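You operate a simulated robot arm through the tools that you are given. There is no shell and no other tool. Be economical: measure what you need, move in short steps, check, and stop when the job is done.

Carry out the task below with a simulated robot arm. There is one attempt and no reset: what you move stays moved.

## Task
Tip the peas into the cream bowl of water and stir them under to soak.
Fine: empty the canister, stand it back with its green lid on, lay the green spoon back; spill nothing. Set down upright: canister with the green lid.

It is judged by the outcome, as a careful person would: the job done as asked, and still so three seconds after it is handed in. It fails if anything else is knocked over, pushed out of place, dropped, spilled or broken. A push-on lid holds only when it is set on centred and level and pressed home; a screw cap is set on level and turned clockwise until tight.

## Robot
A 7-joint arm with a two-finger parallel gripper, fixed in place. Base frame: the origin is at the foot of the arm, x ahead of it, y to its left, z up; the work surface is at about z = 95. Readings come in cm, rad, newtons and seconds.
Its first joint turns from -2.897 to 2.897 rad. Payload 4.4 kg.
The tool frame sits at the grasp point between the pads (the TCP): z along the fingers, y along the line on which they close. The tips reach 2.3 cm beyond it. Largest opening 9.4 cm; finger width 3.8, thickness 1; the body of the gripper, 5.4 by 9.6 cm, starts 3.9 cm behind the TCP.
Orientation is told as [roll, pitch, yaw] about the base's x, y, z axes, in that order, counted from this pose: with the fingers straight down and closing along the base's y, the tool's x points along the base's -x, its y along +y and its z along -z.

## Interface
- The arm moves only by the tool apply_moves. Its argument "steps" is a list of rows, each an object (a shift or turn left out is 0, a gripper value left out holds the last) with "xyz": the shift along the tool's x, y, z in cm, a list of three; "angular": the turn, a rotation vector about the tool's x, y, z in rad, a list of three. In form: [{"xyz": [tx, ty, tz], "angular": [ax, ay, az]}, ...]. A call has 1 to 20 rows; each row is the pose to reach, as a shift and turn from the pose commanded when the call began, along the tool's axes at that moment. "claw" is the gripper command, from -1 (fully open) to 1 (shut), values between in proportion, set as the call begins (left out, the last holds). A row lasts 0.2 s, in which the tool goes at most 5 cm and 0.15 rad; a call with a longer step from one row to the next is refused whole, and so is a gripper value outside its range. A pose out of reach is approached as far as the arm can. The call stops where the force on the tool passes 40 N (or 10 N more than at its start, if that is more) or the arm is blocked; 0.2 s more then pass. The fingers move at their own pace (about 7.2 cm/s each) and stop on an object; they squeeze with about 33 N. The grip force told is the motor's: it shows also when the fingers shut on nothing. Time passes only in rows, and 0.2 s behind the last, so rows that repeat a pose let the fingers close. The reply holds the time, the measured pose of the TCP, the force on the tool along the base axes, the opening and the grip force, in the units named above and with some noise, with the torque about the TCP (base axes, N m) and any sound that the robot's microphone picked up, and new pictures: "show" is both (left out), scene, wrist or none.
- Cameras (640 x 400 px; columns grow to the right, rows downward): "scene" is fixed at [5.48, -65.07, 159.25]; the picture's right is [0.71, -0.71, 0.00], its down [-0.19, -0.19, -0.96] and it looks along [0.68, 0.68, -0.27] (base axes); focal length 326 px, centre (320, 200). "wrist" rides on the gripper at [8.6, 1.6, -7.4] in the tool frame; the picture's right is [-0.18, 0.98, 0.00], its down [-0.58, -0.11, -0.81] and it looks along [-0.79, -0.15, 0.59] (tool axes); focal length 243 px, centre (320, 200). There is no depth. A picture from a camera that has moved, and an enlarged one, comes with that camera's place and axes in the base frame and with its lens. The place of the scene camera against the robot may be out by one fixed shift of up to 1.2 cm in any direction.
- zoom(camera, box): a new picture of the part [left, top, right, bottom] of that camera's present view, enlarged. It takes no simulated time.
- job_done(): hands the job in; it is judged then, once.

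Go step by step. Nothing tells you positions but the pictures and the camera data: compare them with the known pose of the tool, close in by small moves and look again before you grip or let go. The budget is 120 turns and 200 pictures, counting those below and the enlarged ones. Unless the task says otherwise, let go and move clear before handing in, and close with one line.

The tools are called as name(argument=value, ...) on one line, values as JSON. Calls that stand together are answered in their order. apply_moves: Moves the arm, as the interface text tells. Its arguments: {"type":"object","properties":{"steps":{"type":"array","items":{"type":"object","properties":{"xyz":{"type":"array","items":{"type":"number"}},"angular":{"type":"array","items":{"type":"number"}}}}},"claw":{"type":"number"},"show":{"type":"string","enum":["both","scene","wrist","none"]}},"required":["steps"]} The other tools are called the same way: zoom (camera, box) takes an enlarged picture of a part of a camera's view; job_done () hands the job in.

At the start:

```text
time_s: 0.0
tcp_pos: [52.84, 37.15, 137.16]
tool_rot: [0.0, -0.001, -0.001]
wrist_force: [-0.1, 0.1, -0.1]
ft_torque: [0.0, 0.02, -0.01]
opening: 9.44
gripper_force: 0.1
```

scene: 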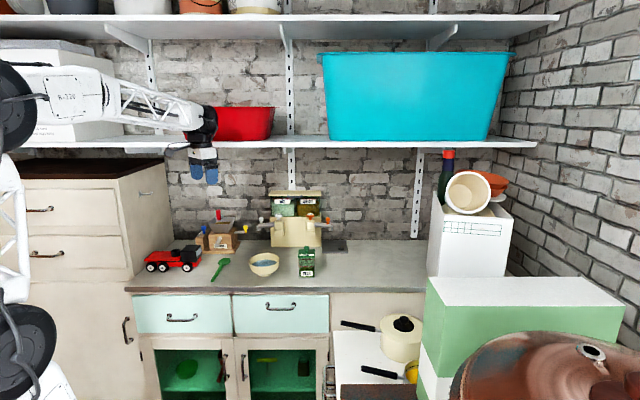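
wrist: 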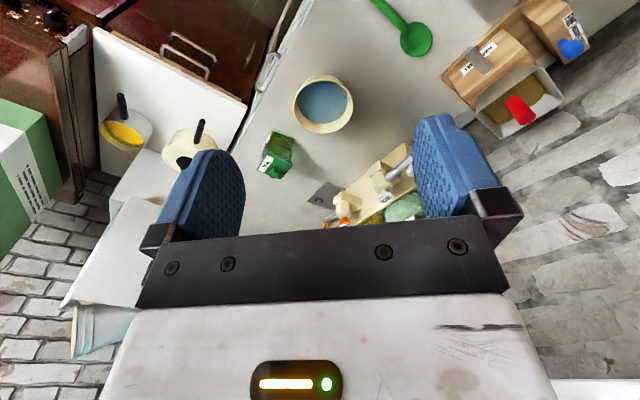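

I see a bowl, a green canister and a green spoon on the counter, and I zoom in to get details.

zoom(camera="scene", box=[140, 180, 350, 300])

zoom(camera="scene", box=[280, 230, 340, 290])

zoom(camera="wrist", box=[230, 0, 590, 230])

```text
3.05 times, centred on (245, 240) of scene
camera zoom: at [5.48, -65.07, 159.25], right [0.71, -0.71, 0.0], down [-0.19, -0.19, -0.96], along [0.68, 0.68, -0.27], focal length 994 px, centre (549, 78)
```

zoom: 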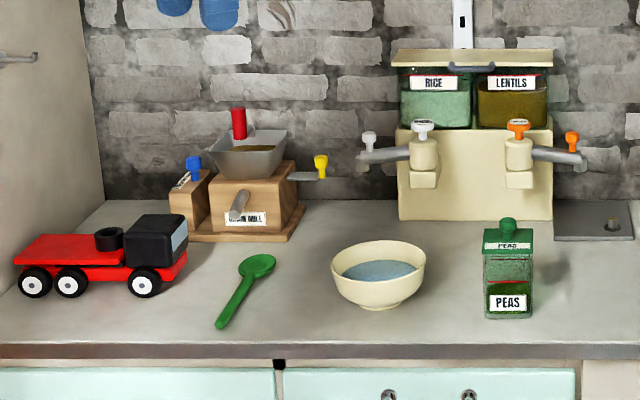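

```text
6.67 times, centred on (310, 260) of scene
camera zoom: at [5.48, -65.07, 159.25], right [0.71, -0.71, 0.0], down [-0.19, -0.19, -0.96], along [0.68, 0.68, -0.27], focal length 2175 px, centre (387, -200)
```

zoom: 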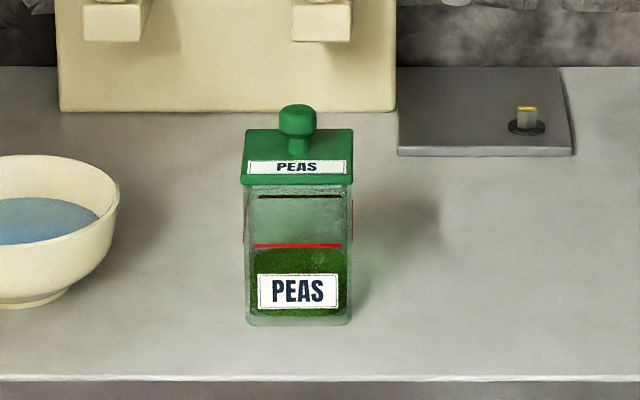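

```text
1.74 times, centred on (410, 115) of wrist
camera zoom: at [44.08, 38.74, 144.57], right [0.18, 0.98, 0.0], down [0.58, -0.11, 0.81], along [0.79, -0.15, -0.59], focal length 422 px, centre (164, 348)
```

zoom: 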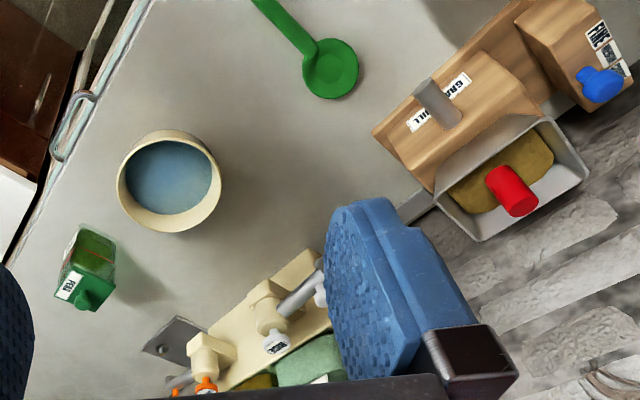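

The peas jar stands near (83, 21), the bowl near (72, 34), and the spoon runs from about (54, 42) to (65, 52), with the counter set at about 45° to the base. I'll move towards the jar with yaw 45° for a closer look.

apply_moves(steps=[{"xyz": [-2.5, -2, 1], "angular": [0, 0, -0.08]}, {"xyz": [-5, -4, 2.5], "angular": [0, 0, -0.16]}, {"xyz": [-7.5, -6, 4], "angular": [0, 0, -0.24]}, {"xyz": [-10, -8, 5.5], "angular": [0, 0, -0.32]}, {"xyz": [-12.5, -10, 7], "angular": [0, 0, -0.4]}, {"xyz": [-15, -12, 8.5], "angular": [0, 0, -0.48]}, {"xyz": [-17.5, -14, 10], "angular": [0, 0, -0.56]}, {"xyz": [-20, -16, 12], "angular": [0, 0, -0.64]}, {"xyz": [-22.5, -18, 14], "angular": [0, 0, -0.72]}, {"xyz": [-25.2, -20.1, 16], "angular": [0, 0, -0.785]}, {"xyz": [-25.2, -20.1, 16], "angular": [0, 0, -0.785]}])

```text
time_s: 2.4
tcp_pos: [77.92, 16.94, 121.04]
tool_rot: [-0.001, -0.001, 0.784]
wrist_force: [-0.3, -0.4, 0.3]
ft_torque: [0.0, 0.03, 0.04]
opening: 9.37
gripper_force: 0.0
camera wrist: at [70.72, 11.97, 128.52], right [-0.56, 0.83, 0.0], down [0.49, 0.33, 0.81], along [0.67, 0.46, -0.59], focal length 243 px, centre (320, 200)
```

scene: 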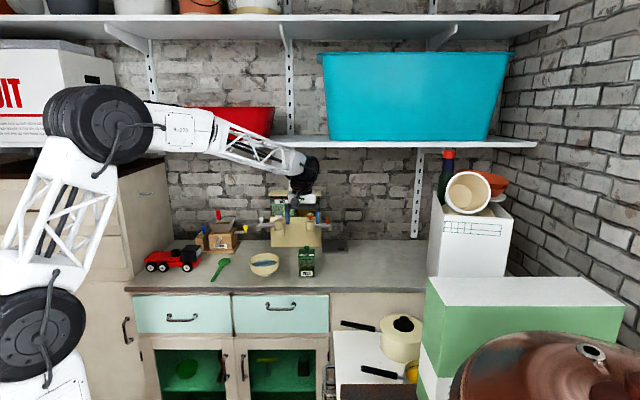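
wrist: 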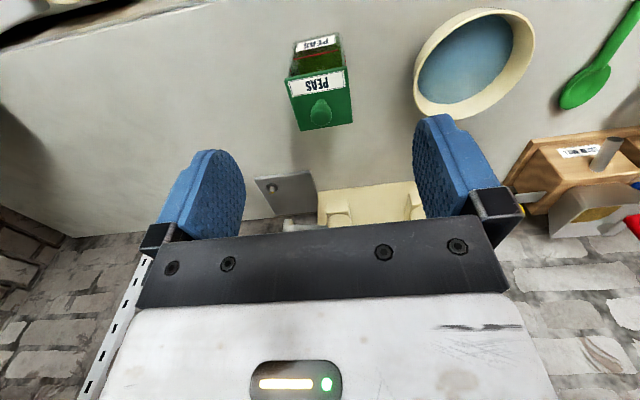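

Two views agree on the jar near (82.8, 20.5), with the lid knob's top at about z = 107. I'll move above the knob.

apply_moves(steps=[{"xyz": [-2, -0.3, 3]}, {"xyz": [-4, -0.6, 6]}, {"xyz": [-5.8, -0.95, 9]}, {"xyz": [-5.8, -0.95, 9]}])

zoom(camera="scene", box=[270, 220, 350, 285])

```text
time_s: 3.4
tcp_pos: [82.79, 20.3, 112.04]
tool_rot: [0.0, 0.002, 0.785]
wrist_force: [0.2, 0.3, -0.8]
ft_torque: [0.03, 0.01, 0.0]
opening: 9.41
gripper_force: 0.0
camera wrist: at [75.42, 15.36, 119.5], right [-0.56, 0.83, 0.0], down [0.49, 0.33, 0.81], along [0.67, 0.46, -0.59], focal length 243 px, centre (320, 200)
```

scene: 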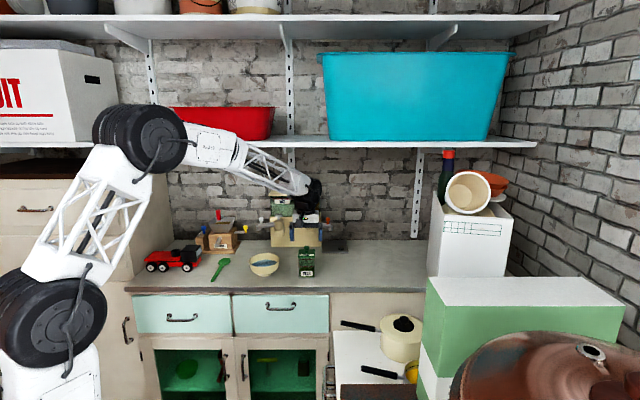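
wrist: 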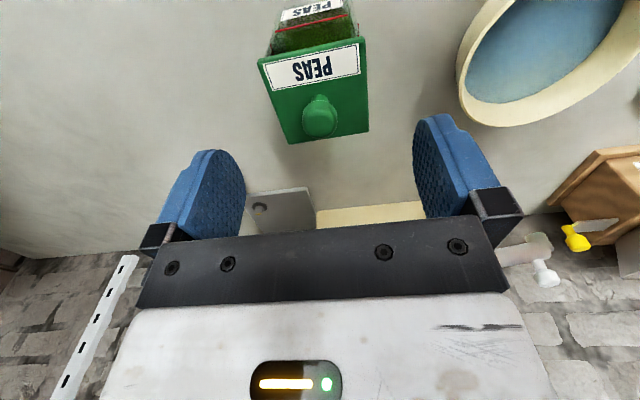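

```text
6.15 times, centred on (310, 252) of scene
camera zoom: at [5.48, -65.07, 159.25], right [0.71, -0.71, 0.0], down [-0.19, -0.19, -0.96], along [0.68, 0.68, -0.27], focal length 2007 px, centre (382, -123)
```

zoom: 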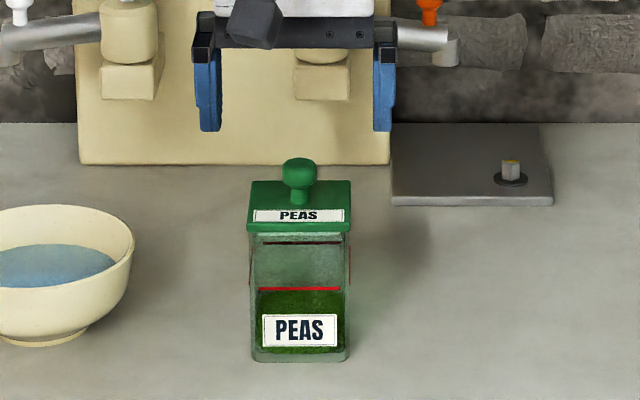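

I'm aligned over the knob, with its top at about 107.8 and the lid plate at about 105.4. I'll descend so the tips straddle the knob, then close.

apply_moves(steps=[{"xyz": [0, 0, 2]}, {"xyz": [0, 0, 3.9]}, {"xyz": [0, 0, 3.9]}], show="wrist")

zoom(camera="scene", box=[280, 220, 340, 280])

```text
time_s: 4.2
tcp_pos: [82.63, 20.41, 108.27]
tool_rot: [0.0, 0.001, 0.787]
wrist_force: [-0.4, 0.8, 0.2]
ft_torque: [-0.01, -0.04, 0.0]
opening: 9.4
gripper_force: 0.1
camera wrist: at [75.38, 15.43, 115.65], right [-0.56, 0.83, 0.0], down [0.49, 0.33, 0.81], along [0.67, 0.46, -0.59], focal length 243 px, centre (320, 200)
```

wrist: 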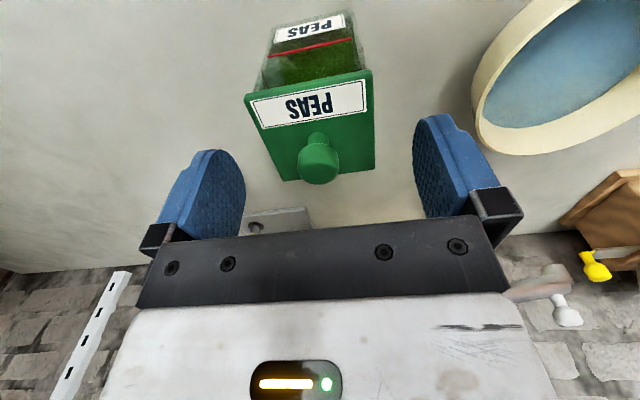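

```text
6.67 times, centred on (310, 250) of scene
camera zoom: at [5.48, -65.07, 159.25], right [0.71, -0.71, 0.0], down [-0.19, -0.19, -0.96], along [0.68, 0.68, -0.27], focal length 2175 px, centre (387, -133)
```

zoom: 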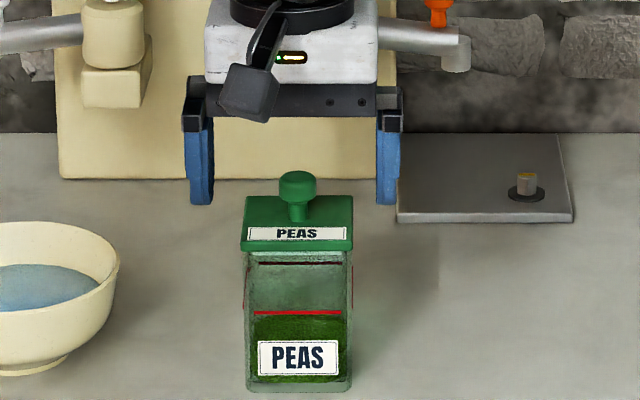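

Tips overlap the knob by about 2 cm. I'll shift back slightly and close.

apply_moves(steps=[{"xyz": [0.35, 0, 0.1]}, {"xyz": [0.35, 0, 0.1]}, {"xyz": [0.35, 0, 0.1]}, {"xyz": [0.35, 0, 0.1]}, {"xyz": [0.35, 0, 0.1]}], claw=1, show="wrist")

zoom(camera="scene", box=[280, 220, 340, 280])

```text
time_s: 5.4
tcp_pos: [82.47, 20.09, 108.23]
tool_rot: [-0.001, -0.001, 0.785]
wrist_force: [-0.8, -0.2, 0.5]
ft_torque: [0.03, -0.02, 0.01]
opening: 1.96
gripper_force: 33.5
heard: snap
camera wrist: at [75.15, 15.2, 115.58], right [-0.56, 0.83, 0.0], down [0.49, 0.33, 0.81], along [0.67, 0.46, -0.59], focal length 243 px, centre (320, 200)
```

wrist: 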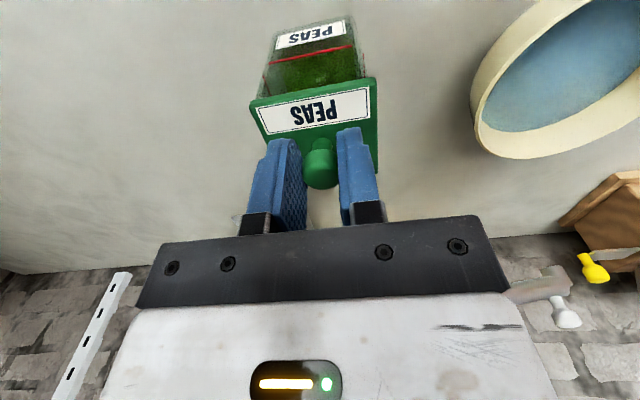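

```text
6.67 times, centred on (310, 250) of scene
camera zoom: at [5.48, -65.07, 159.25], right [0.71, -0.71, 0.0], down [-0.19, -0.19, -0.96], along [0.68, 0.68, -0.27], focal length 2175 px, centre (387, -133)
```

zoom: 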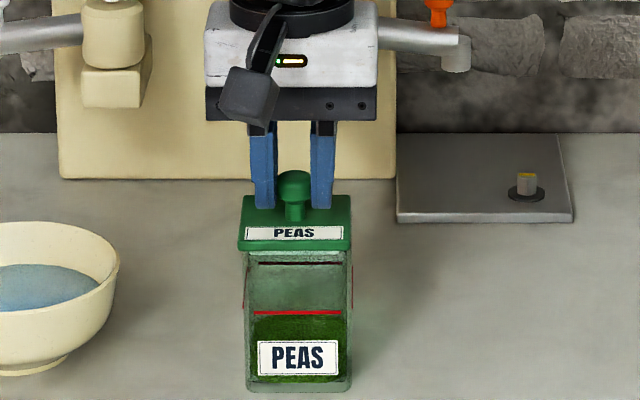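

The knob is gripped at 1.96 cm, and I heard a snap, which suggests the lid popped loose. I'll lift slowly.

apply_moves(steps=[{"xyz": [0, 0, -0.5]}, {"xyz": [0, 0, -1]}, {"xyz": [0, 0, -1.7]}, {"xyz": [0, 0, -2.5]}], show="none")

zoom(camera="scene", box=[280, 220, 340, 280])

```text
time_s: 6.4
tcp_pos: [82.54, 20.28, 110.67]
tool_rot: [0.001, 0.0, 0.785]
wrist_force: [-0.3, 0.5, -0.2]
ft_torque: [0.04, 0.01, -0.01]
opening: 2.01
gripper_force: 33.0
```

```text
6.67 times, centred on (310, 250) of scene
camera zoom: at [5.48, -65.07, 159.25], right [0.71, -0.71, 0.0], down [-0.19, -0.19, -0.96], along [0.68, 0.68, -0.27], focal length 2175 px, centre (387, -133)
```

zoom: 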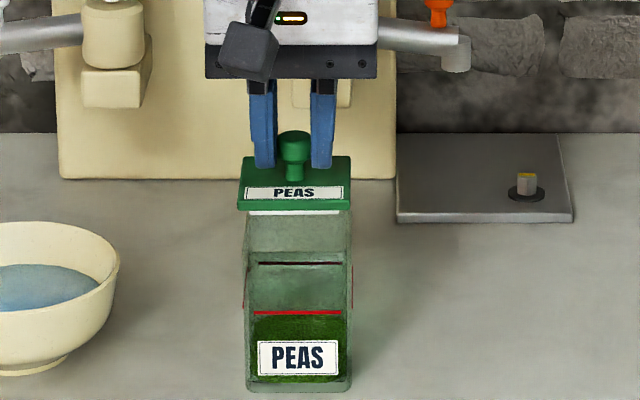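

The lid is off cleanly. I'll carry it about 11.5 cm to the right and hover over clear counter.

apply_moves(steps=[{"xyz": [0, 0, -3]}, {"xyz": [0.5, -3, -3.5]}, {"xyz": [1, -6, -3.5]}, {"xyz": [1.5, -9, -3.5]}, {"xyz": [1.5, -11.7, -2]}, {"xyz": [1.5, -11.7, 2]}, {"xyz": [1.5, -11.7, 6]}, {"xyz": [1.5, -11.7, 8.5]}, {"xyz": [1.5, -11.7, 8.5]}])

zoom(camera="scene", box=[280, 220, 370, 290])

```text
time_s: 8.4
tcp_pos: [89.63, 10.78, 102.3]
tool_rot: [-0.001, -0.002, 0.785]
wrist_force: [-0.5, 0.0, -0.8]
ft_torque: [-0.01, -0.01, -0.01]
opening: 1.98
gripper_force: 33.0
camera wrist: at [82.34, 5.82, 109.59], right [-0.56, 0.83, 0.0], down [0.49, 0.33, 0.81], along [0.67, 0.46, -0.59], focal length 243 px, centre (320, 200)
```

scene: 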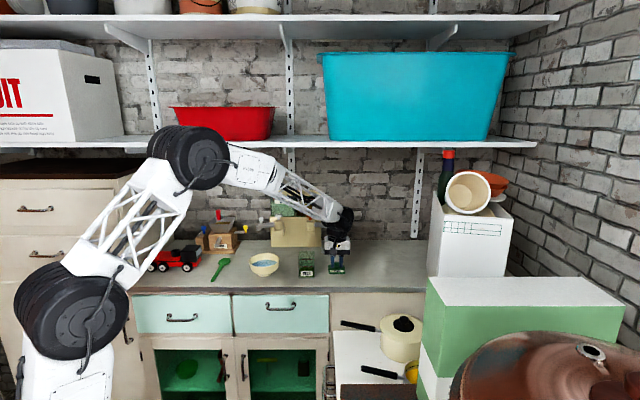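
wrist: 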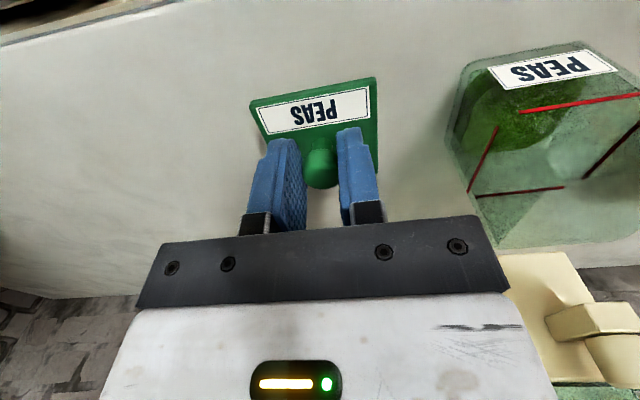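

```text
5.71 times, centred on (325, 255) of scene
camera zoom: at [5.48, -65.07, 159.25], right [0.71, -0.71, 0.0], down [-0.19, -0.19, -0.96], along [0.68, 0.68, -0.27], focal length 1864 px, centre (291, -114)
```

zoom: 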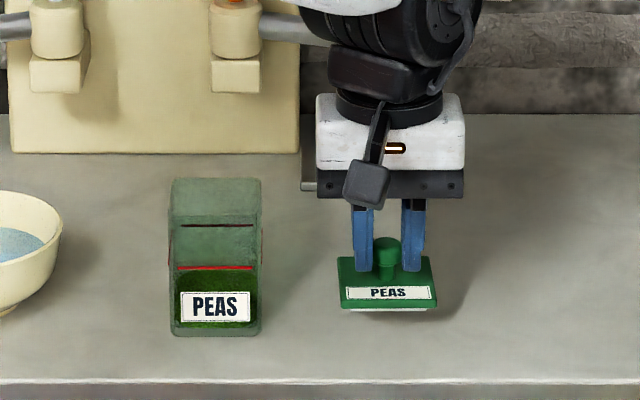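

I'll lower the lid in small steps until it touches.

apply_moves(steps=[{"xyz": [0, 0, 1]}, {"xyz": [0, 0, 1.8]}, {"xyz": [0, 0, 1.8]}], show="none")

zoom(camera="scene", box=[310, 230, 360, 280])

```text
time_s: 9.2
tcp_pos: [89.66, 10.76, 100.48]
tool_rot: [-0.001, -0.001, 0.785]
wrist_force: [-0.7, -0.4, -1.6]
ft_torque: [-0.02, 0.01, 0.01]
opening: 2.01
gripper_force: 33.1
```

```text
8.00 times, centred on (335, 255) of scene
camera zoom: at [5.48, -65.07, 159.25], right [0.71, -0.71, 0.0], down [-0.19, -0.19, -0.96], along [0.68, 0.68, -0.27], focal length 2610 px, centre (200, -240)
```

zoom: 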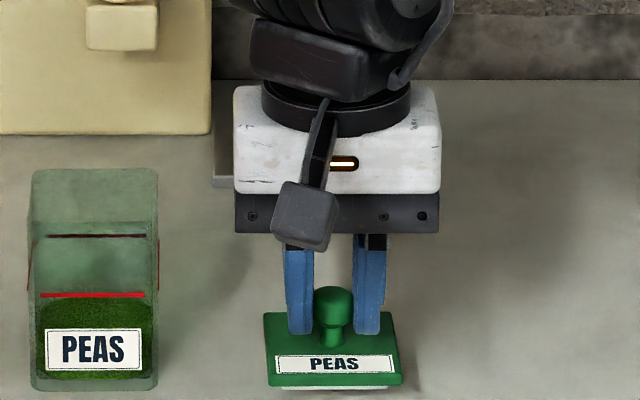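

apply_moves(steps=[{"xyz": [0, 0, 0.2]}, {"xyz": [0, 0, 0.4]}, {"xyz": [0, 0, 0.55]}, {"xyz": [0, 0, 0.7]}], show="none")

zoom(camera="scene", box=[310, 230, 360, 280])

```text
time_s: 10.2
tcp_pos: [89.72, 10.89, 99.64]
tool_rot: [0.001, -0.001, 0.786]
wrist_force: [-0.4, 1.2, -0.1]
ft_torque: [0.01, 0.02, 0.01]
opening: 1.98
gripper_force: 33.2
```

```text
8.00 times, centred on (335, 255) of scene
camera zoom: at [5.48, -65.07, 159.25], right [0.71, -0.71, 0.0], down [-0.19, -0.19, -0.96], along [0.68, 0.68, -0.27], focal length 2610 px, centre (200, -240)
```

zoom: 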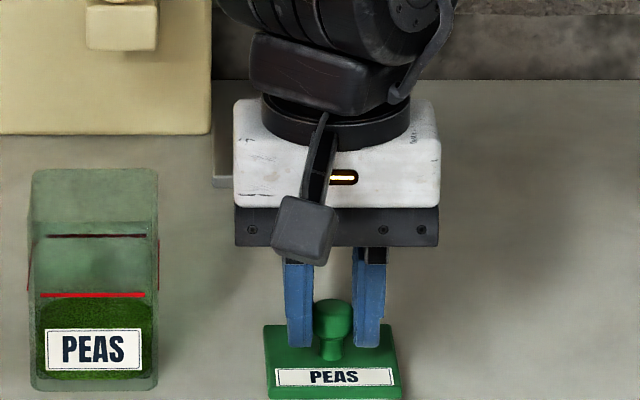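

apply_moves(steps=[{"xyz": [0, 0, 0.15]}, {"xyz": [0, 0, 0.3]}, {"xyz": [0, 0, 0.45]}, {"xyz": [0, 0, 0.45]}], show="none")

zoom(camera="scene", box=[310, 235, 360, 285])

```text
time_s: 11.2
tcp_pos: [89.69, 10.88, 99.05]
tool_rot: [0.0, 0.0, 0.785]
wrist_force: [0.2, -0.3, -0.1]
ft_torque: [0.01, 0.01, -0.02]
opening: 1.98
gripper_force: 32.7
```

```text
8.00 times, centred on (335, 260) of scene
camera zoom: at [5.48, -65.07, 159.25], right [0.71, -0.71, 0.0], down [-0.19, -0.19, -0.96], along [0.68, 0.68, -0.27], focal length 2610 px, centre (200, -280)
```

zoom: 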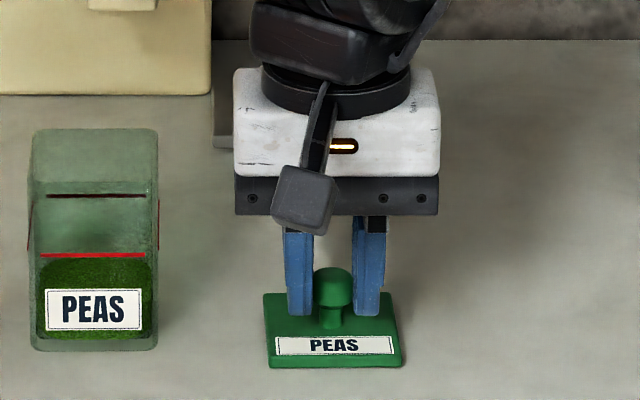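

apply_moves(steps=[{"xyz": [0, 0, 0.1]}, {"xyz": [0, 0, 0.2]}, {"xyz": [0, 0, 0.3]}, {"xyz": [0, 0, 0.4]}], show="none")

zoom(camera="scene", box=[310, 235, 360, 285])

```text
time_s: 12.2
tcp_pos: [89.76, 10.81, 99.16]
tool_rot: [-0.004, -0.003, 0.784]
wrist_force: [-1.8, -1.3, 35.1]
ft_torque: [0.18, 0.13, -0.01]
opening: 1.99
gripper_force: 33.1
```

```text
8.00 times, centred on (335, 260) of scene
camera zoom: at [5.48, -65.07, 159.25], right [0.71, -0.71, 0.0], down [-0.19, -0.19, -0.96], along [0.68, 0.68, -0.27], focal length 2610 px, centre (200, -280)
```

zoom: 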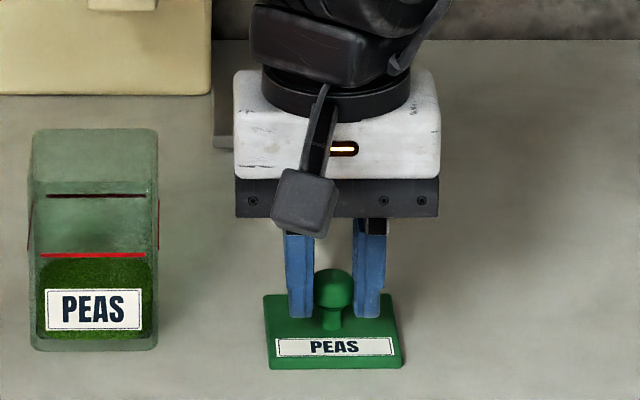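

The lid is on the counter. I'll ease the pressure, open and rise.

apply_moves(steps=[{"xyz": [0, 0, -0.35]}, {"xyz": [0, 0, -0.35]}], show="none")

apply_moves(steps=[{"xyz": [0, 0, 0]}, {"xyz": [0, 0, 0]}, {"xyz": [0, 0, 0]}, {"xyz": [0, 0, 0]}, {"xyz": [0, 0, -3]}, {"xyz": [0, 0, -7]}, {"xyz": [0, 0, -11]}, {"xyz": [0, 0, -15]}, {"xyz": [0, 0, -15]}], claw=-1)

zoom(camera="scene", box=[240, 200, 370, 300])

```text
time_s: 12.8
tcp_pos: [89.56, 10.95, 99.11]
tool_rot: [0.0, 0.001, 0.785]
wrist_force: [2.7, 1.8, 14.6]
ft_torque: [0.18, -0.35, 0.0]
opening: 1.99
gripper_force: 32.4
```

```text
time_s: 14.8
tcp_pos: [89.65, 10.82, 114.24]
tool_rot: [0.001, 0.0, 0.785]
wrist_force: [0.4, -0.2, -0.1]
ft_torque: [0.0, -0.01, -0.01]
opening: 9.4
gripper_force: 0.2
camera wrist: at [82.41, 5.93, 121.66], right [-0.56, 0.83, 0.0], down [0.49, 0.33, 0.81], along [0.67, 0.46, -0.59], focal length 243 px, centre (320, 200)
```

scene: 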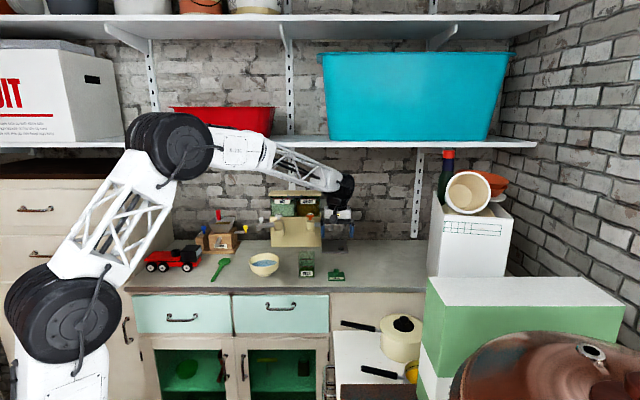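
wrist: 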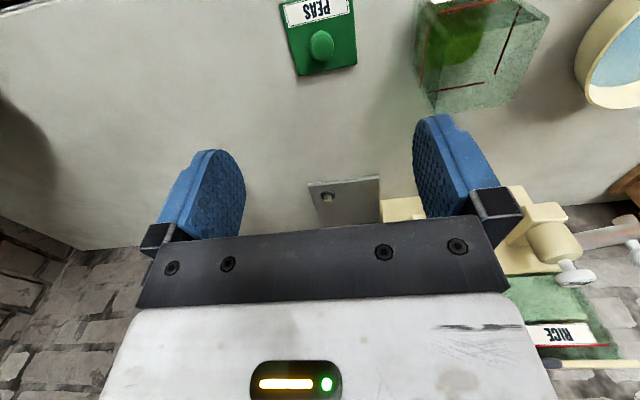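

```text
4.00 times, centred on (305, 250) of scene
camera zoom: at [5.48, -65.07, 159.25], right [0.71, -0.71, 0.0], down [-0.19, -0.19, -0.96], along [0.68, 0.68, -0.27], focal length 1305 px, centre (380, 0)
```

zoom: 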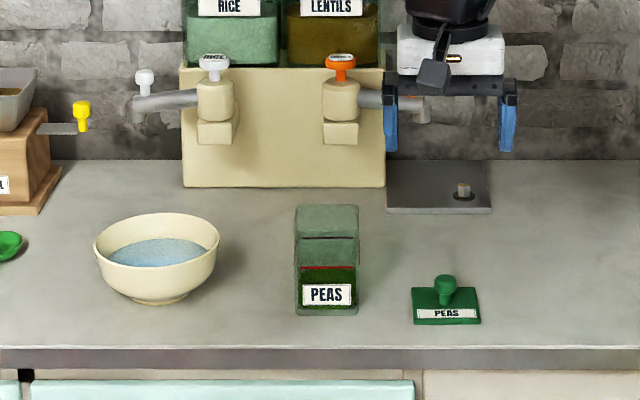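

The lid is standing clear on the counter. Next I'll back off in front of the jar and tilt the tool to about 20° below horizontal for a side grip.

apply_moves(steps=[{"xyz": [3, 0, 0], "angular": [0, -0.12, 0]}, {"xyz": [6, 1, 0], "angular": [0, -0.25, 0]}, {"xyz": [9, 3, 0], "angular": [0, -0.38, 0]}, {"xyz": [11, 5, 0.5], "angular": [0, -0.51, 0]}, {"xyz": [11, 7, 1], "angular": [0, -0.64, 0]}, {"xyz": [11, 9, 1], "angular": [0, -0.77, 0]}, {"xyz": [11, 10.5, 1.5], "angular": [0, -0.9, 0]}, {"xyz": [11, 11.6, 2], "angular": [0, -1.02, 0]}, {"xyz": [11, 11.6, 2], "angular": [0, -1.13, 0]}, {"xyz": [11, 11.6, 2], "angular": [0, -1.222, 0]}, {"xyz": [11, 11.6, 2], "angular": [0, -1.222, 0]}])

zoom(camera="scene", box=[230, 200, 370, 300])

```text
time_s: 17.2
tcp_pos: [73.66, 11.27, 112.14]
tool_rot: [-0.003, -1.223, 0.784]
wrist_force: [-0.1, -0.2, 0.4]
ft_torque: [0.1, 0.02, -0.02]
opening: 9.4
gripper_force: 0.0
camera wrist: at [65.47, 5.4, 106.52], right [-0.65, 0.74, 0.17], down [-0.32, -0.47, 0.82], along [0.69, 0.48, 0.54], focal length 243 px, centre (320, 200)
```

scene: 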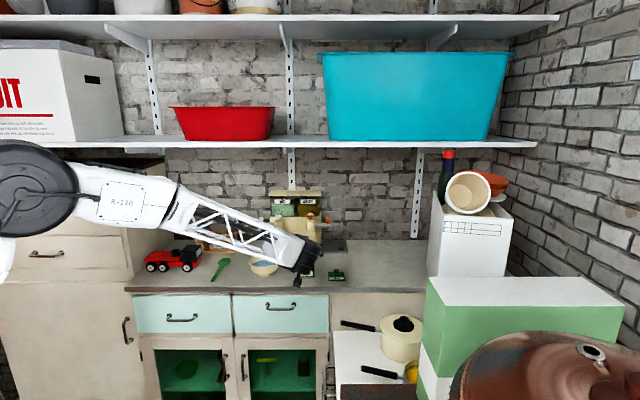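
wrist: 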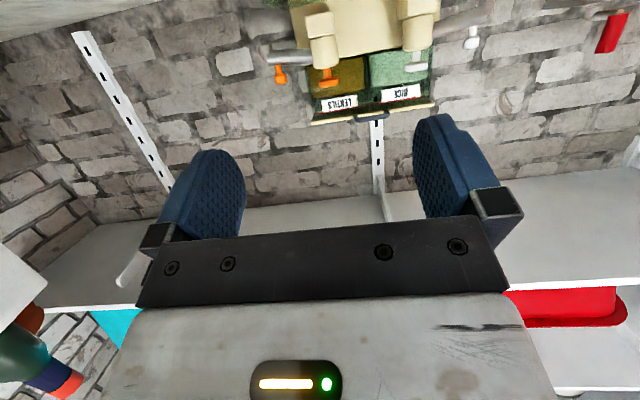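

```text
4.00 times, centred on (300, 250) of scene
camera zoom: at [5.48, -65.07, 159.25], right [0.71, -0.71, 0.0], down [-0.19, -0.19, -0.96], along [0.68, 0.68, -0.27], focal length 1305 px, centre (400, 0)
```

zoom: 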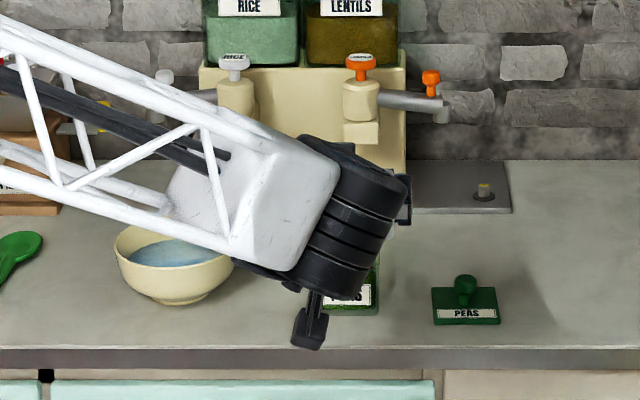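

The tilted pose works and the arm hangs in front of the counter. I'll lower to grip height while still in front of the jar, then check.

apply_moves(steps=[{"xyz": [2.7, 0, 1]}, {"xyz": [5.4, 0, 2]}, {"xyz": [8.1, 0, 3]}, {"xyz": [10.9, 0, 3.97]}, {"xyz": [10.9, 0, 3.97]}], show="scene")

zoom(camera="scene", box=[230, 200, 370, 300])

zoom(camera="wrist", box=[150, 0, 550, 250])

```text
time_s: 18.4
tcp_pos: [73.65, 11.2, 100.6]
tool_rot: [0.0, -1.221, 0.784]
wrist_force: [0.3, -0.3, -0.3]
ft_torque: [0.03, 0.0, 0.01]
opening: 9.39
gripper_force: 0.1
```

scene: 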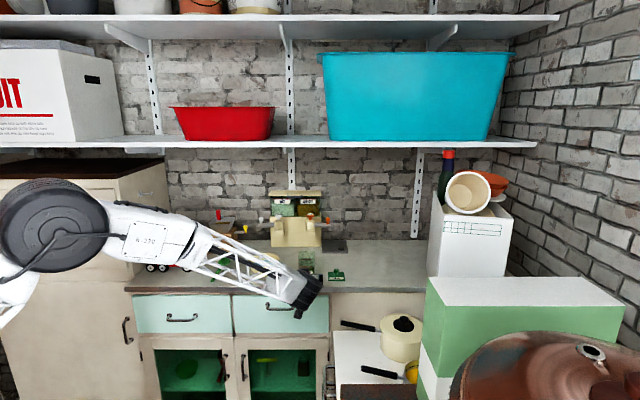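

```text
4.00 times, centred on (300, 250) of scene
camera zoom: at [5.48, -65.07, 159.25], right [0.71, -0.71, 0.0], down [-0.19, -0.19, -0.96], along [0.68, 0.68, -0.27], focal length 1305 px, centre (400, 0)
```

zoom: 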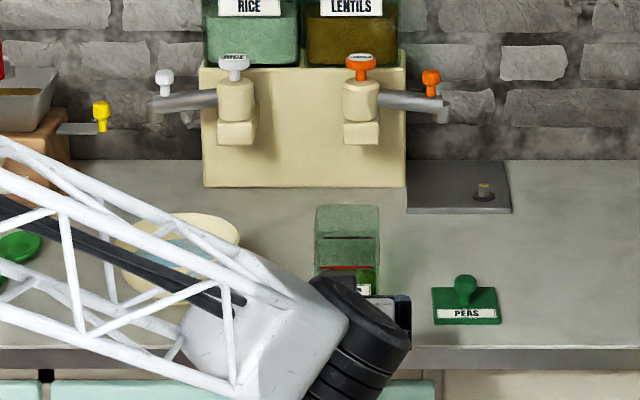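

```text
1.60 times, centred on (350, 125) of wrist
camera zoom: at [65.52, 5.39, 94.92], right [-0.65, 0.74, 0.17], down [-0.32, -0.47, 0.82], along [0.69, 0.48, 0.54], focal length 388 px, centre (272, 320)
```

zoom: 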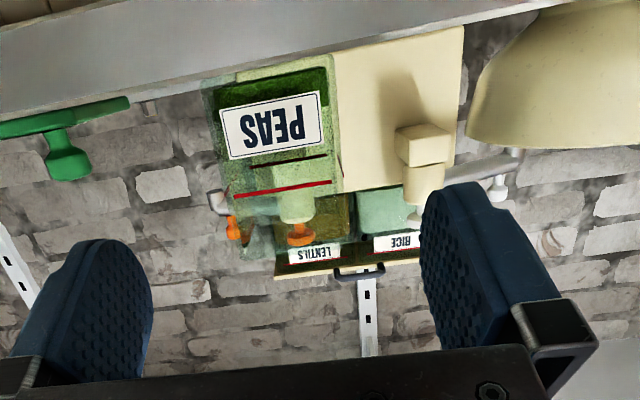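

The wrist view shows the jar centred between the fingers. I'll advance along the counter to straddle it in small steps.

apply_moves(steps=[{"xyz": [-1, 0, 2.2]}, {"xyz": [-1.9, 0, 4.4]}, {"xyz": [-2.75, 0, 6.5]}, {"xyz": [-3.3, 0, 8]}, {"xyz": [-3.3, 0, 8]}])

zoom(camera="scene", box=[260, 220, 350, 290])

```text
time_s: 19.6
tcp_pos: [79.88, 17.45, 100.84]
tool_rot: [-0.001, -1.222, 0.785]
wrist_force: [-0.2, 0.4, 0.6]
ft_torque: [0.0, -0.03, 0.03]
opening: 9.4
gripper_force: 0.0
camera wrist: at [71.64, 11.54, 95.28], right [-0.65, 0.74, 0.17], down [-0.32, -0.47, 0.82], along [0.69, 0.48, 0.54], focal length 243 px, centre (320, 200)
```

scene: 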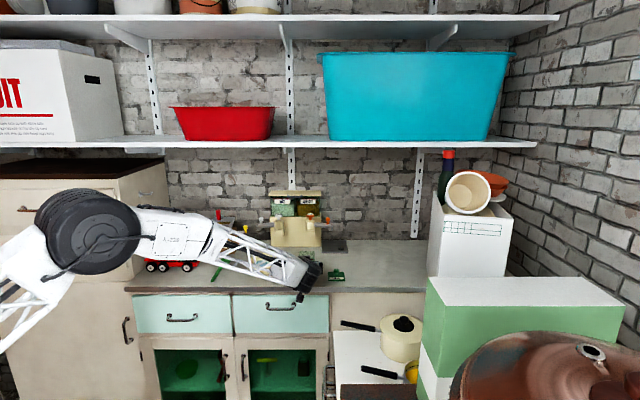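
wrist: 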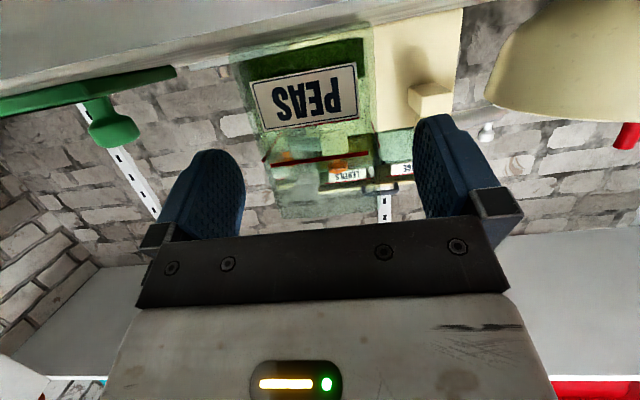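

```text
5.71 times, centred on (305, 255) of scene
camera zoom: at [5.48, -65.07, 159.25], right [0.71, -0.71, 0.0], down [-0.19, -0.19, -0.96], along [0.68, 0.68, -0.27], focal length 1864 px, centre (406, -114)
```

zoom: 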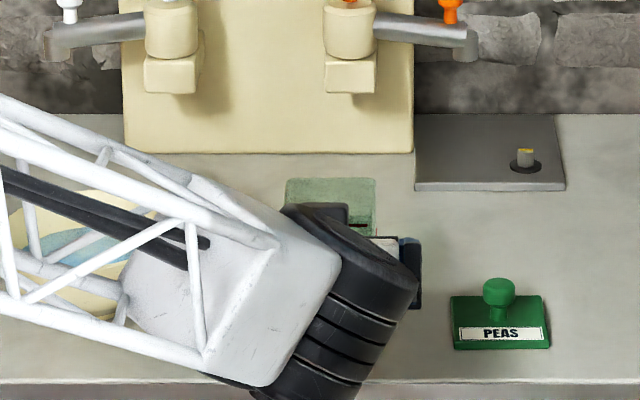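

apply_moves(steps=[{"xyz": [-0.35, 0, 0.9]}, {"xyz": [-0.7, 0, 1.8]}, {"xyz": [-1.05, 0, 2.63]}, {"xyz": [-1.05, 0, 2.63]}], show="wrist")

```text
time_s: 20.6
tcp_pos: [81.87, 19.43, 100.91]
tool_rot: [0.001, -1.22, 0.784]
wrist_force: [-0.3, -0.5, 0.2]
ft_torque: [-0.01, 0.0, 0.01]
opening: 9.38
gripper_force: 0.0
camera wrist: at [73.63, 13.54, 95.39], right [-0.65, 0.74, 0.17], down [-0.32, -0.47, 0.82], along [0.69, 0.48, 0.54], focal length 243 px, centre (320, 200)
```

wrist: 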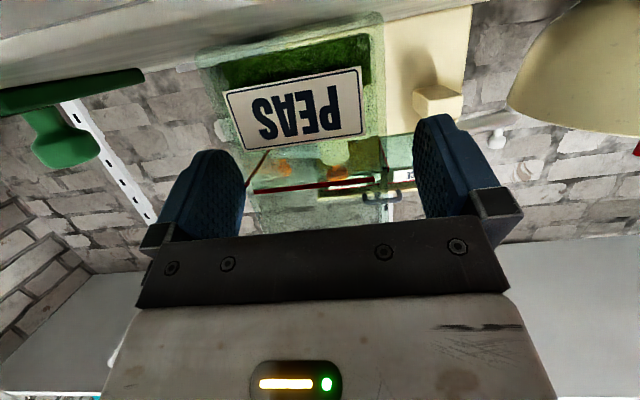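

The jar is between the fingers. Closing the gripper.

apply_moves(steps=[{"xyz": [0, -0.1, 0]}, {"xyz": [0, -0.1, 0]}, {"xyz": [0, -0.1, 0]}, {"xyz": [0, -0.1, 0]}], claw=1)

```text
time_s: 21.6
tcp_pos: [81.88, 19.18, 101.04]
tool_rot: [-0.001, -1.22, 0.785]
wrist_force: [-1.3, 2.3, 1.4]
ft_torque: [-0.03, -0.01, 0.02]
opening: 6.2
gripper_force: 32.7
camera wrist: at [73.68, 13.44, 95.4], right [-0.65, 0.74, 0.17], down [-0.32, -0.47, 0.82], along [0.69, 0.48, 0.54], focal length 243 px, centre (320, 200)
```

scene: 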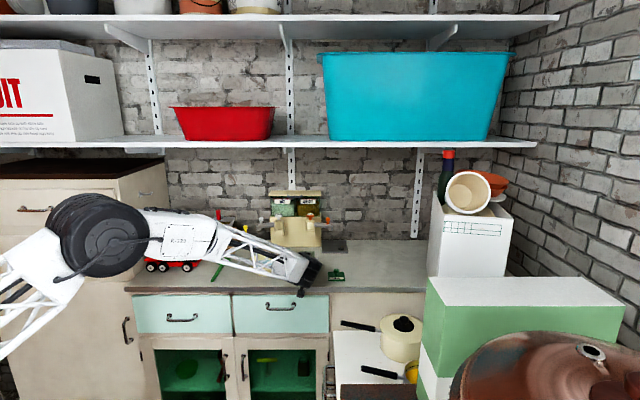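
wrist: 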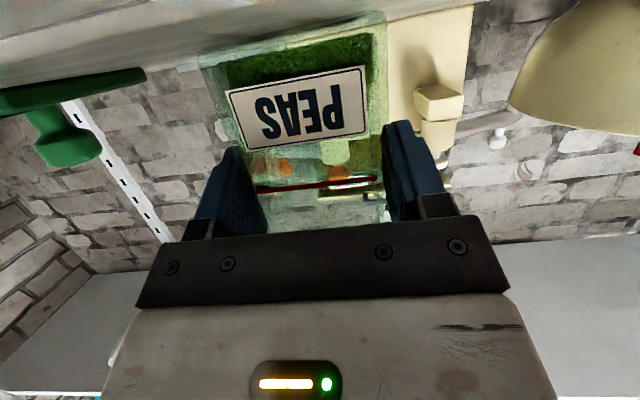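

The jar is gripped firmly at 6.2 cm. I'll lift straight up and check.

apply_moves(steps=[{"xyz": [-0.94, 0, -0.34]}, {"xyz": [-2.8, 0, -1.03]}, {"xyz": [-5.6, 0, -2.05]}, {"xyz": [-8.5, 0, -3.1]}, {"xyz": [-10.34, 0, -3.76]}, {"xyz": [-10.34, 0, -3.76]}])

zoom(camera="scene", box=[230, 200, 370, 300])

```text
time_s: 23.0
tcp_pos: [81.92, 19.4, 112.04]
tool_rot: [0.0, -1.22, 0.786]
wrist_force: [0.7, 0.0, -3.7]
ft_torque: [-0.05, 0.01, 0.04]
opening: 6.2
gripper_force: 33.0
camera wrist: at [73.71, 13.5, 106.46], right [-0.65, 0.74, 0.17], down [-0.32, -0.47, 0.82], along [0.69, 0.48, 0.54], focal length 243 px, centre (320, 200)
```

scene: 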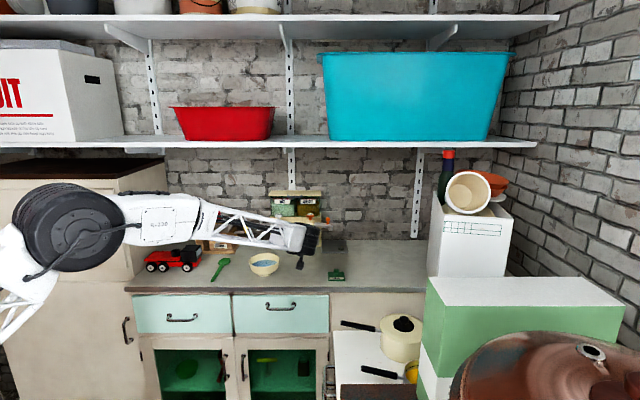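
wrist: 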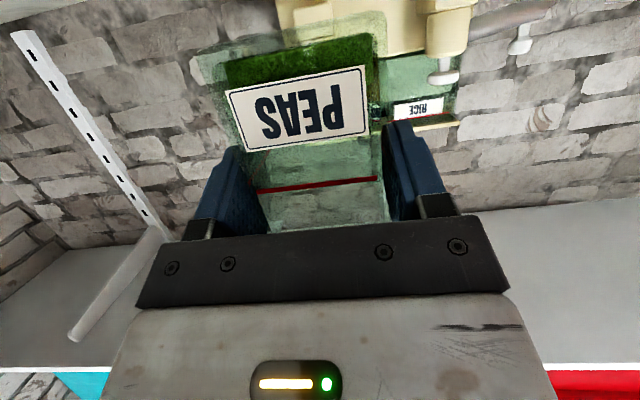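

```text
4.00 times, centred on (300, 250) of scene
camera zoom: at [5.48, -65.07, 159.25], right [0.71, -0.71, 0.0], down [-0.19, -0.19, -0.96], along [0.68, 0.68, -0.27], focal length 1305 px, centre (400, 0)
```

zoom: 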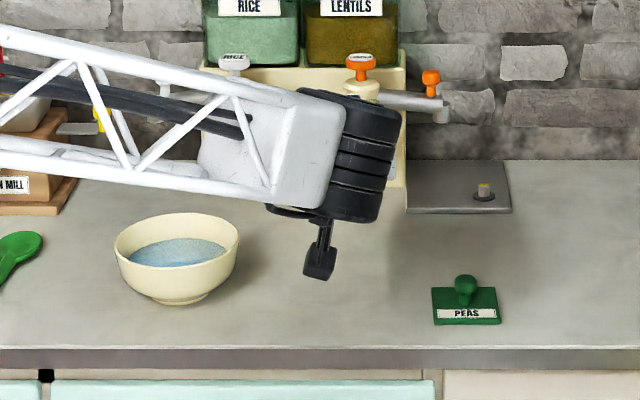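

The jar is lifted level. I'll carry it sideways to beside the bowl, still upright.

apply_moves(steps=[{"xyz": [-0.1, 1.2, 0.3]}, {"xyz": [-0.2, 3.6, 0.6]}, {"xyz": [-0.3, 6.4, 0.9]}, {"xyz": [-0.4, 9.2, 1.2]}, {"xyz": [-0.5, 11.3, 1.36]}, {"xyz": [-0.5, 12.2, 1.36]}, {"xyz": [-0.5, 12.2, 1.36]}])

zoom(camera="scene", box=[210, 200, 350, 300])

```text
time_s: 24.6
tcp_pos: [74.24, 29.01, 112.01]
tool_rot: [-0.001, -1.222, 0.786]
wrist_force: [-0.6, 1.3, -4.0]
ft_torque: [-0.02, 0.02, 0.0]
opening: 6.19
gripper_force: 33.5
camera wrist: at [66.06, 23.08, 106.37], right [-0.65, 0.74, 0.17], down [-0.32, -0.47, 0.82], along [0.69, 0.48, 0.54], focal length 243 px, centre (320, 200)
```

scene: 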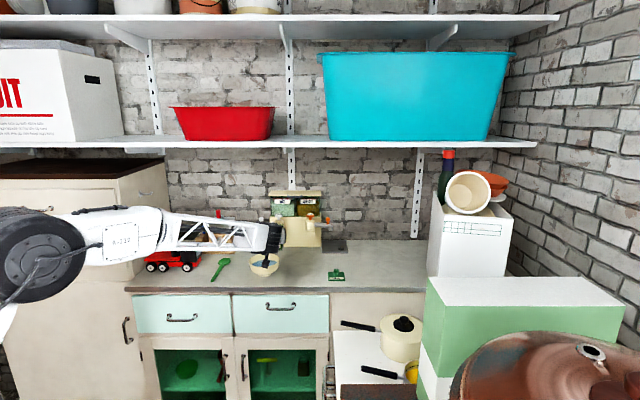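
wrist: 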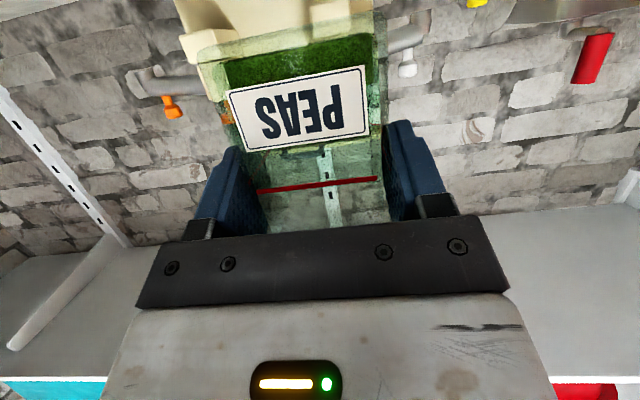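

```text
4.00 times, centred on (280, 250) of scene
camera zoom: at [5.48, -65.07, 159.25], right [0.71, -0.71, 0.0], down [-0.19, -0.19, -0.96], along [0.68, 0.68, -0.27], focal length 1305 px, centre (480, 0)
```

zoom: 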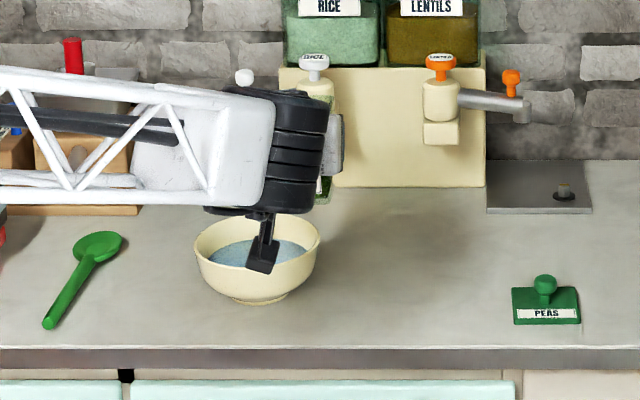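

The jar is beside the bowl. I'll begin tilting its top toward the bowl, first to 60°.

apply_moves(steps=[{"xyz": [0.3, -0.3, 0.1], "angular": [0.045, 0, -0.123]}, {"xyz": [0.8, -0.6, 0.3], "angular": [0.09, 0, -0.246]}, {"xyz": [1.5, -0.9, 0.55], "angular": [0.134, 0, -0.369]}, {"xyz": [2.35, -1.3, 0.85], "angular": [0.179, 0, -0.492]}, {"xyz": [3.1, -1.4, 1.1], "angular": [0.224, 0, -0.615]}, {"xyz": [3.9, -1.4, 1.4], "angular": [0.269, 0, -0.738]}, {"xyz": [4.6, -1.4, 1.65], "angular": [0.313, 0, -0.861]}, {"xyz": [5.17, -1.4, 1.88], "angular": [0.358, 0, -0.984]}, {"xyz": [5.17, -1.4, 1.88], "angular": [0.358, 0, -0.984]}])

zoom(camera="scene", box=[210, 200, 350, 300])

```text
time_s: 26.6
tcp_pos: [76.25, 26.03, 113.55]
tool_rot: [-1.274, -0.502, 1.939]
wrist_force: [0.0, 0.6, -3.6]
ft_torque: [-0.02, 0.07, 0.01]
opening: 6.17
gripper_force: 33.3
out of reach, approached as far as the arm can: row 6, 7, 8, 9
camera wrist: at [71.94, 15.96, 109.98], right [-0.49, 0.47, -0.74], down [-0.81, 0.06, 0.58], along [0.31, 0.88, 0.35], focal length 243 px, centre (320, 200)
```

scene: 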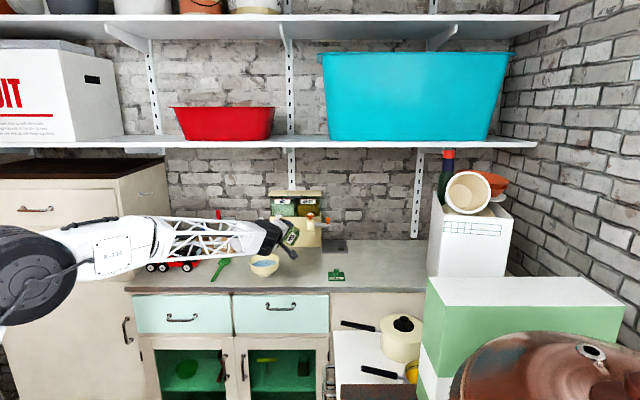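
wrist: 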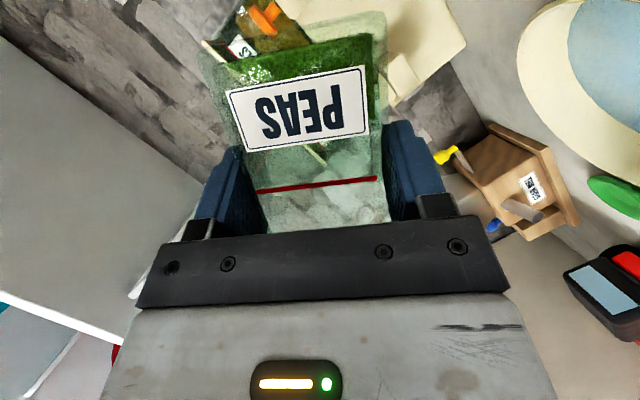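

```text
4.00 times, centred on (280, 250) of scene
camera zoom: at [5.48, -65.07, 159.25], right [0.71, -0.71, 0.0], down [-0.19, -0.19, -0.96], along [0.68, 0.68, -0.27], focal length 1305 px, centre (480, 0)
```

zoom: 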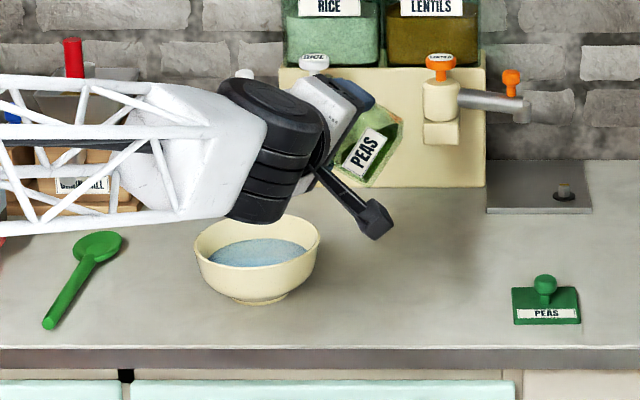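

This roll runs into a joint limit: the arm stayed about 7 cm too high, and no peas fell. I'll roll back upright and instead pour forward, away from the robot, by turning about the closing axis, which brings the tool toward vertical.

apply_moves(steps=[{"xyz": [-0.7, -1.2, -0.4], "angular": [-0.04, 0, 0.11]}, {"xyz": [-1.4, -2.5, -0.75], "angular": [-0.085, 0, 0.235]}, {"xyz": [-2.1, -3.7, -1.1], "angular": [-0.13, 0, 0.36]}, {"xyz": [-2.9, -5, -1.5], "angular": [-0.175, 0, 0.48]}, {"xyz": [-2.9, -5, -1.5], "angular": [-0.22, 0, 0.605]}, {"xyz": [-2.9, -5, -1.5], "angular": [-0.265, 0, 0.73]}, {"xyz": [-2.9, -5, -1.5], "angular": [-0.31, 0, 0.85]}, {"xyz": [-2.9, -5, -1.5], "angular": [-0.342, 0, 0.94]}, {"xyz": [-2.9, -5, -1.5], "angular": [-0.342, 0, 0.94]}])

```text
time_s: 28.6
tcp_pos: [76.14, 26.09, 119.68]
tool_rot: [0.007, -1.145, 0.807]
wrist_force: [-0.1, -0.1, -4.0]
ft_torque: [-0.05, 0.04, -0.02]
opening: 6.17
gripper_force: 32.7
camera wrist: at [67.8, 19.75, 114.78], right [-0.66, 0.73, 0.17], down [-0.26, -0.44, 0.86], along [0.7, 0.53, 0.48], focal length 243 px, centre (320, 200)
```

scene: 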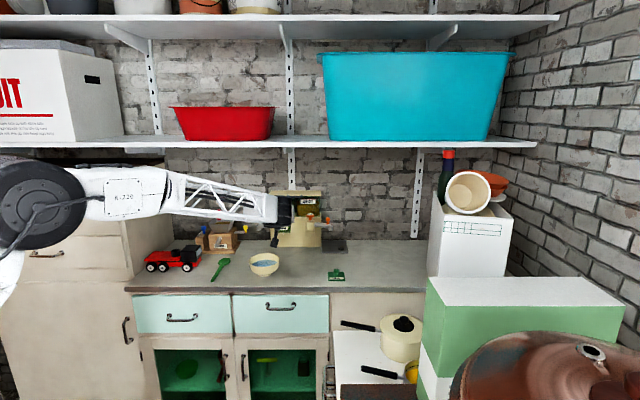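
wrist: 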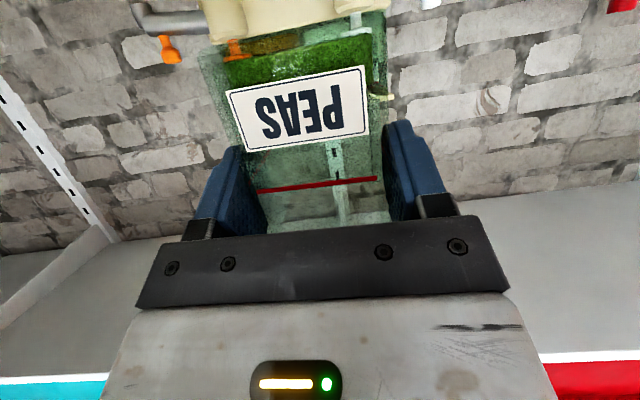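

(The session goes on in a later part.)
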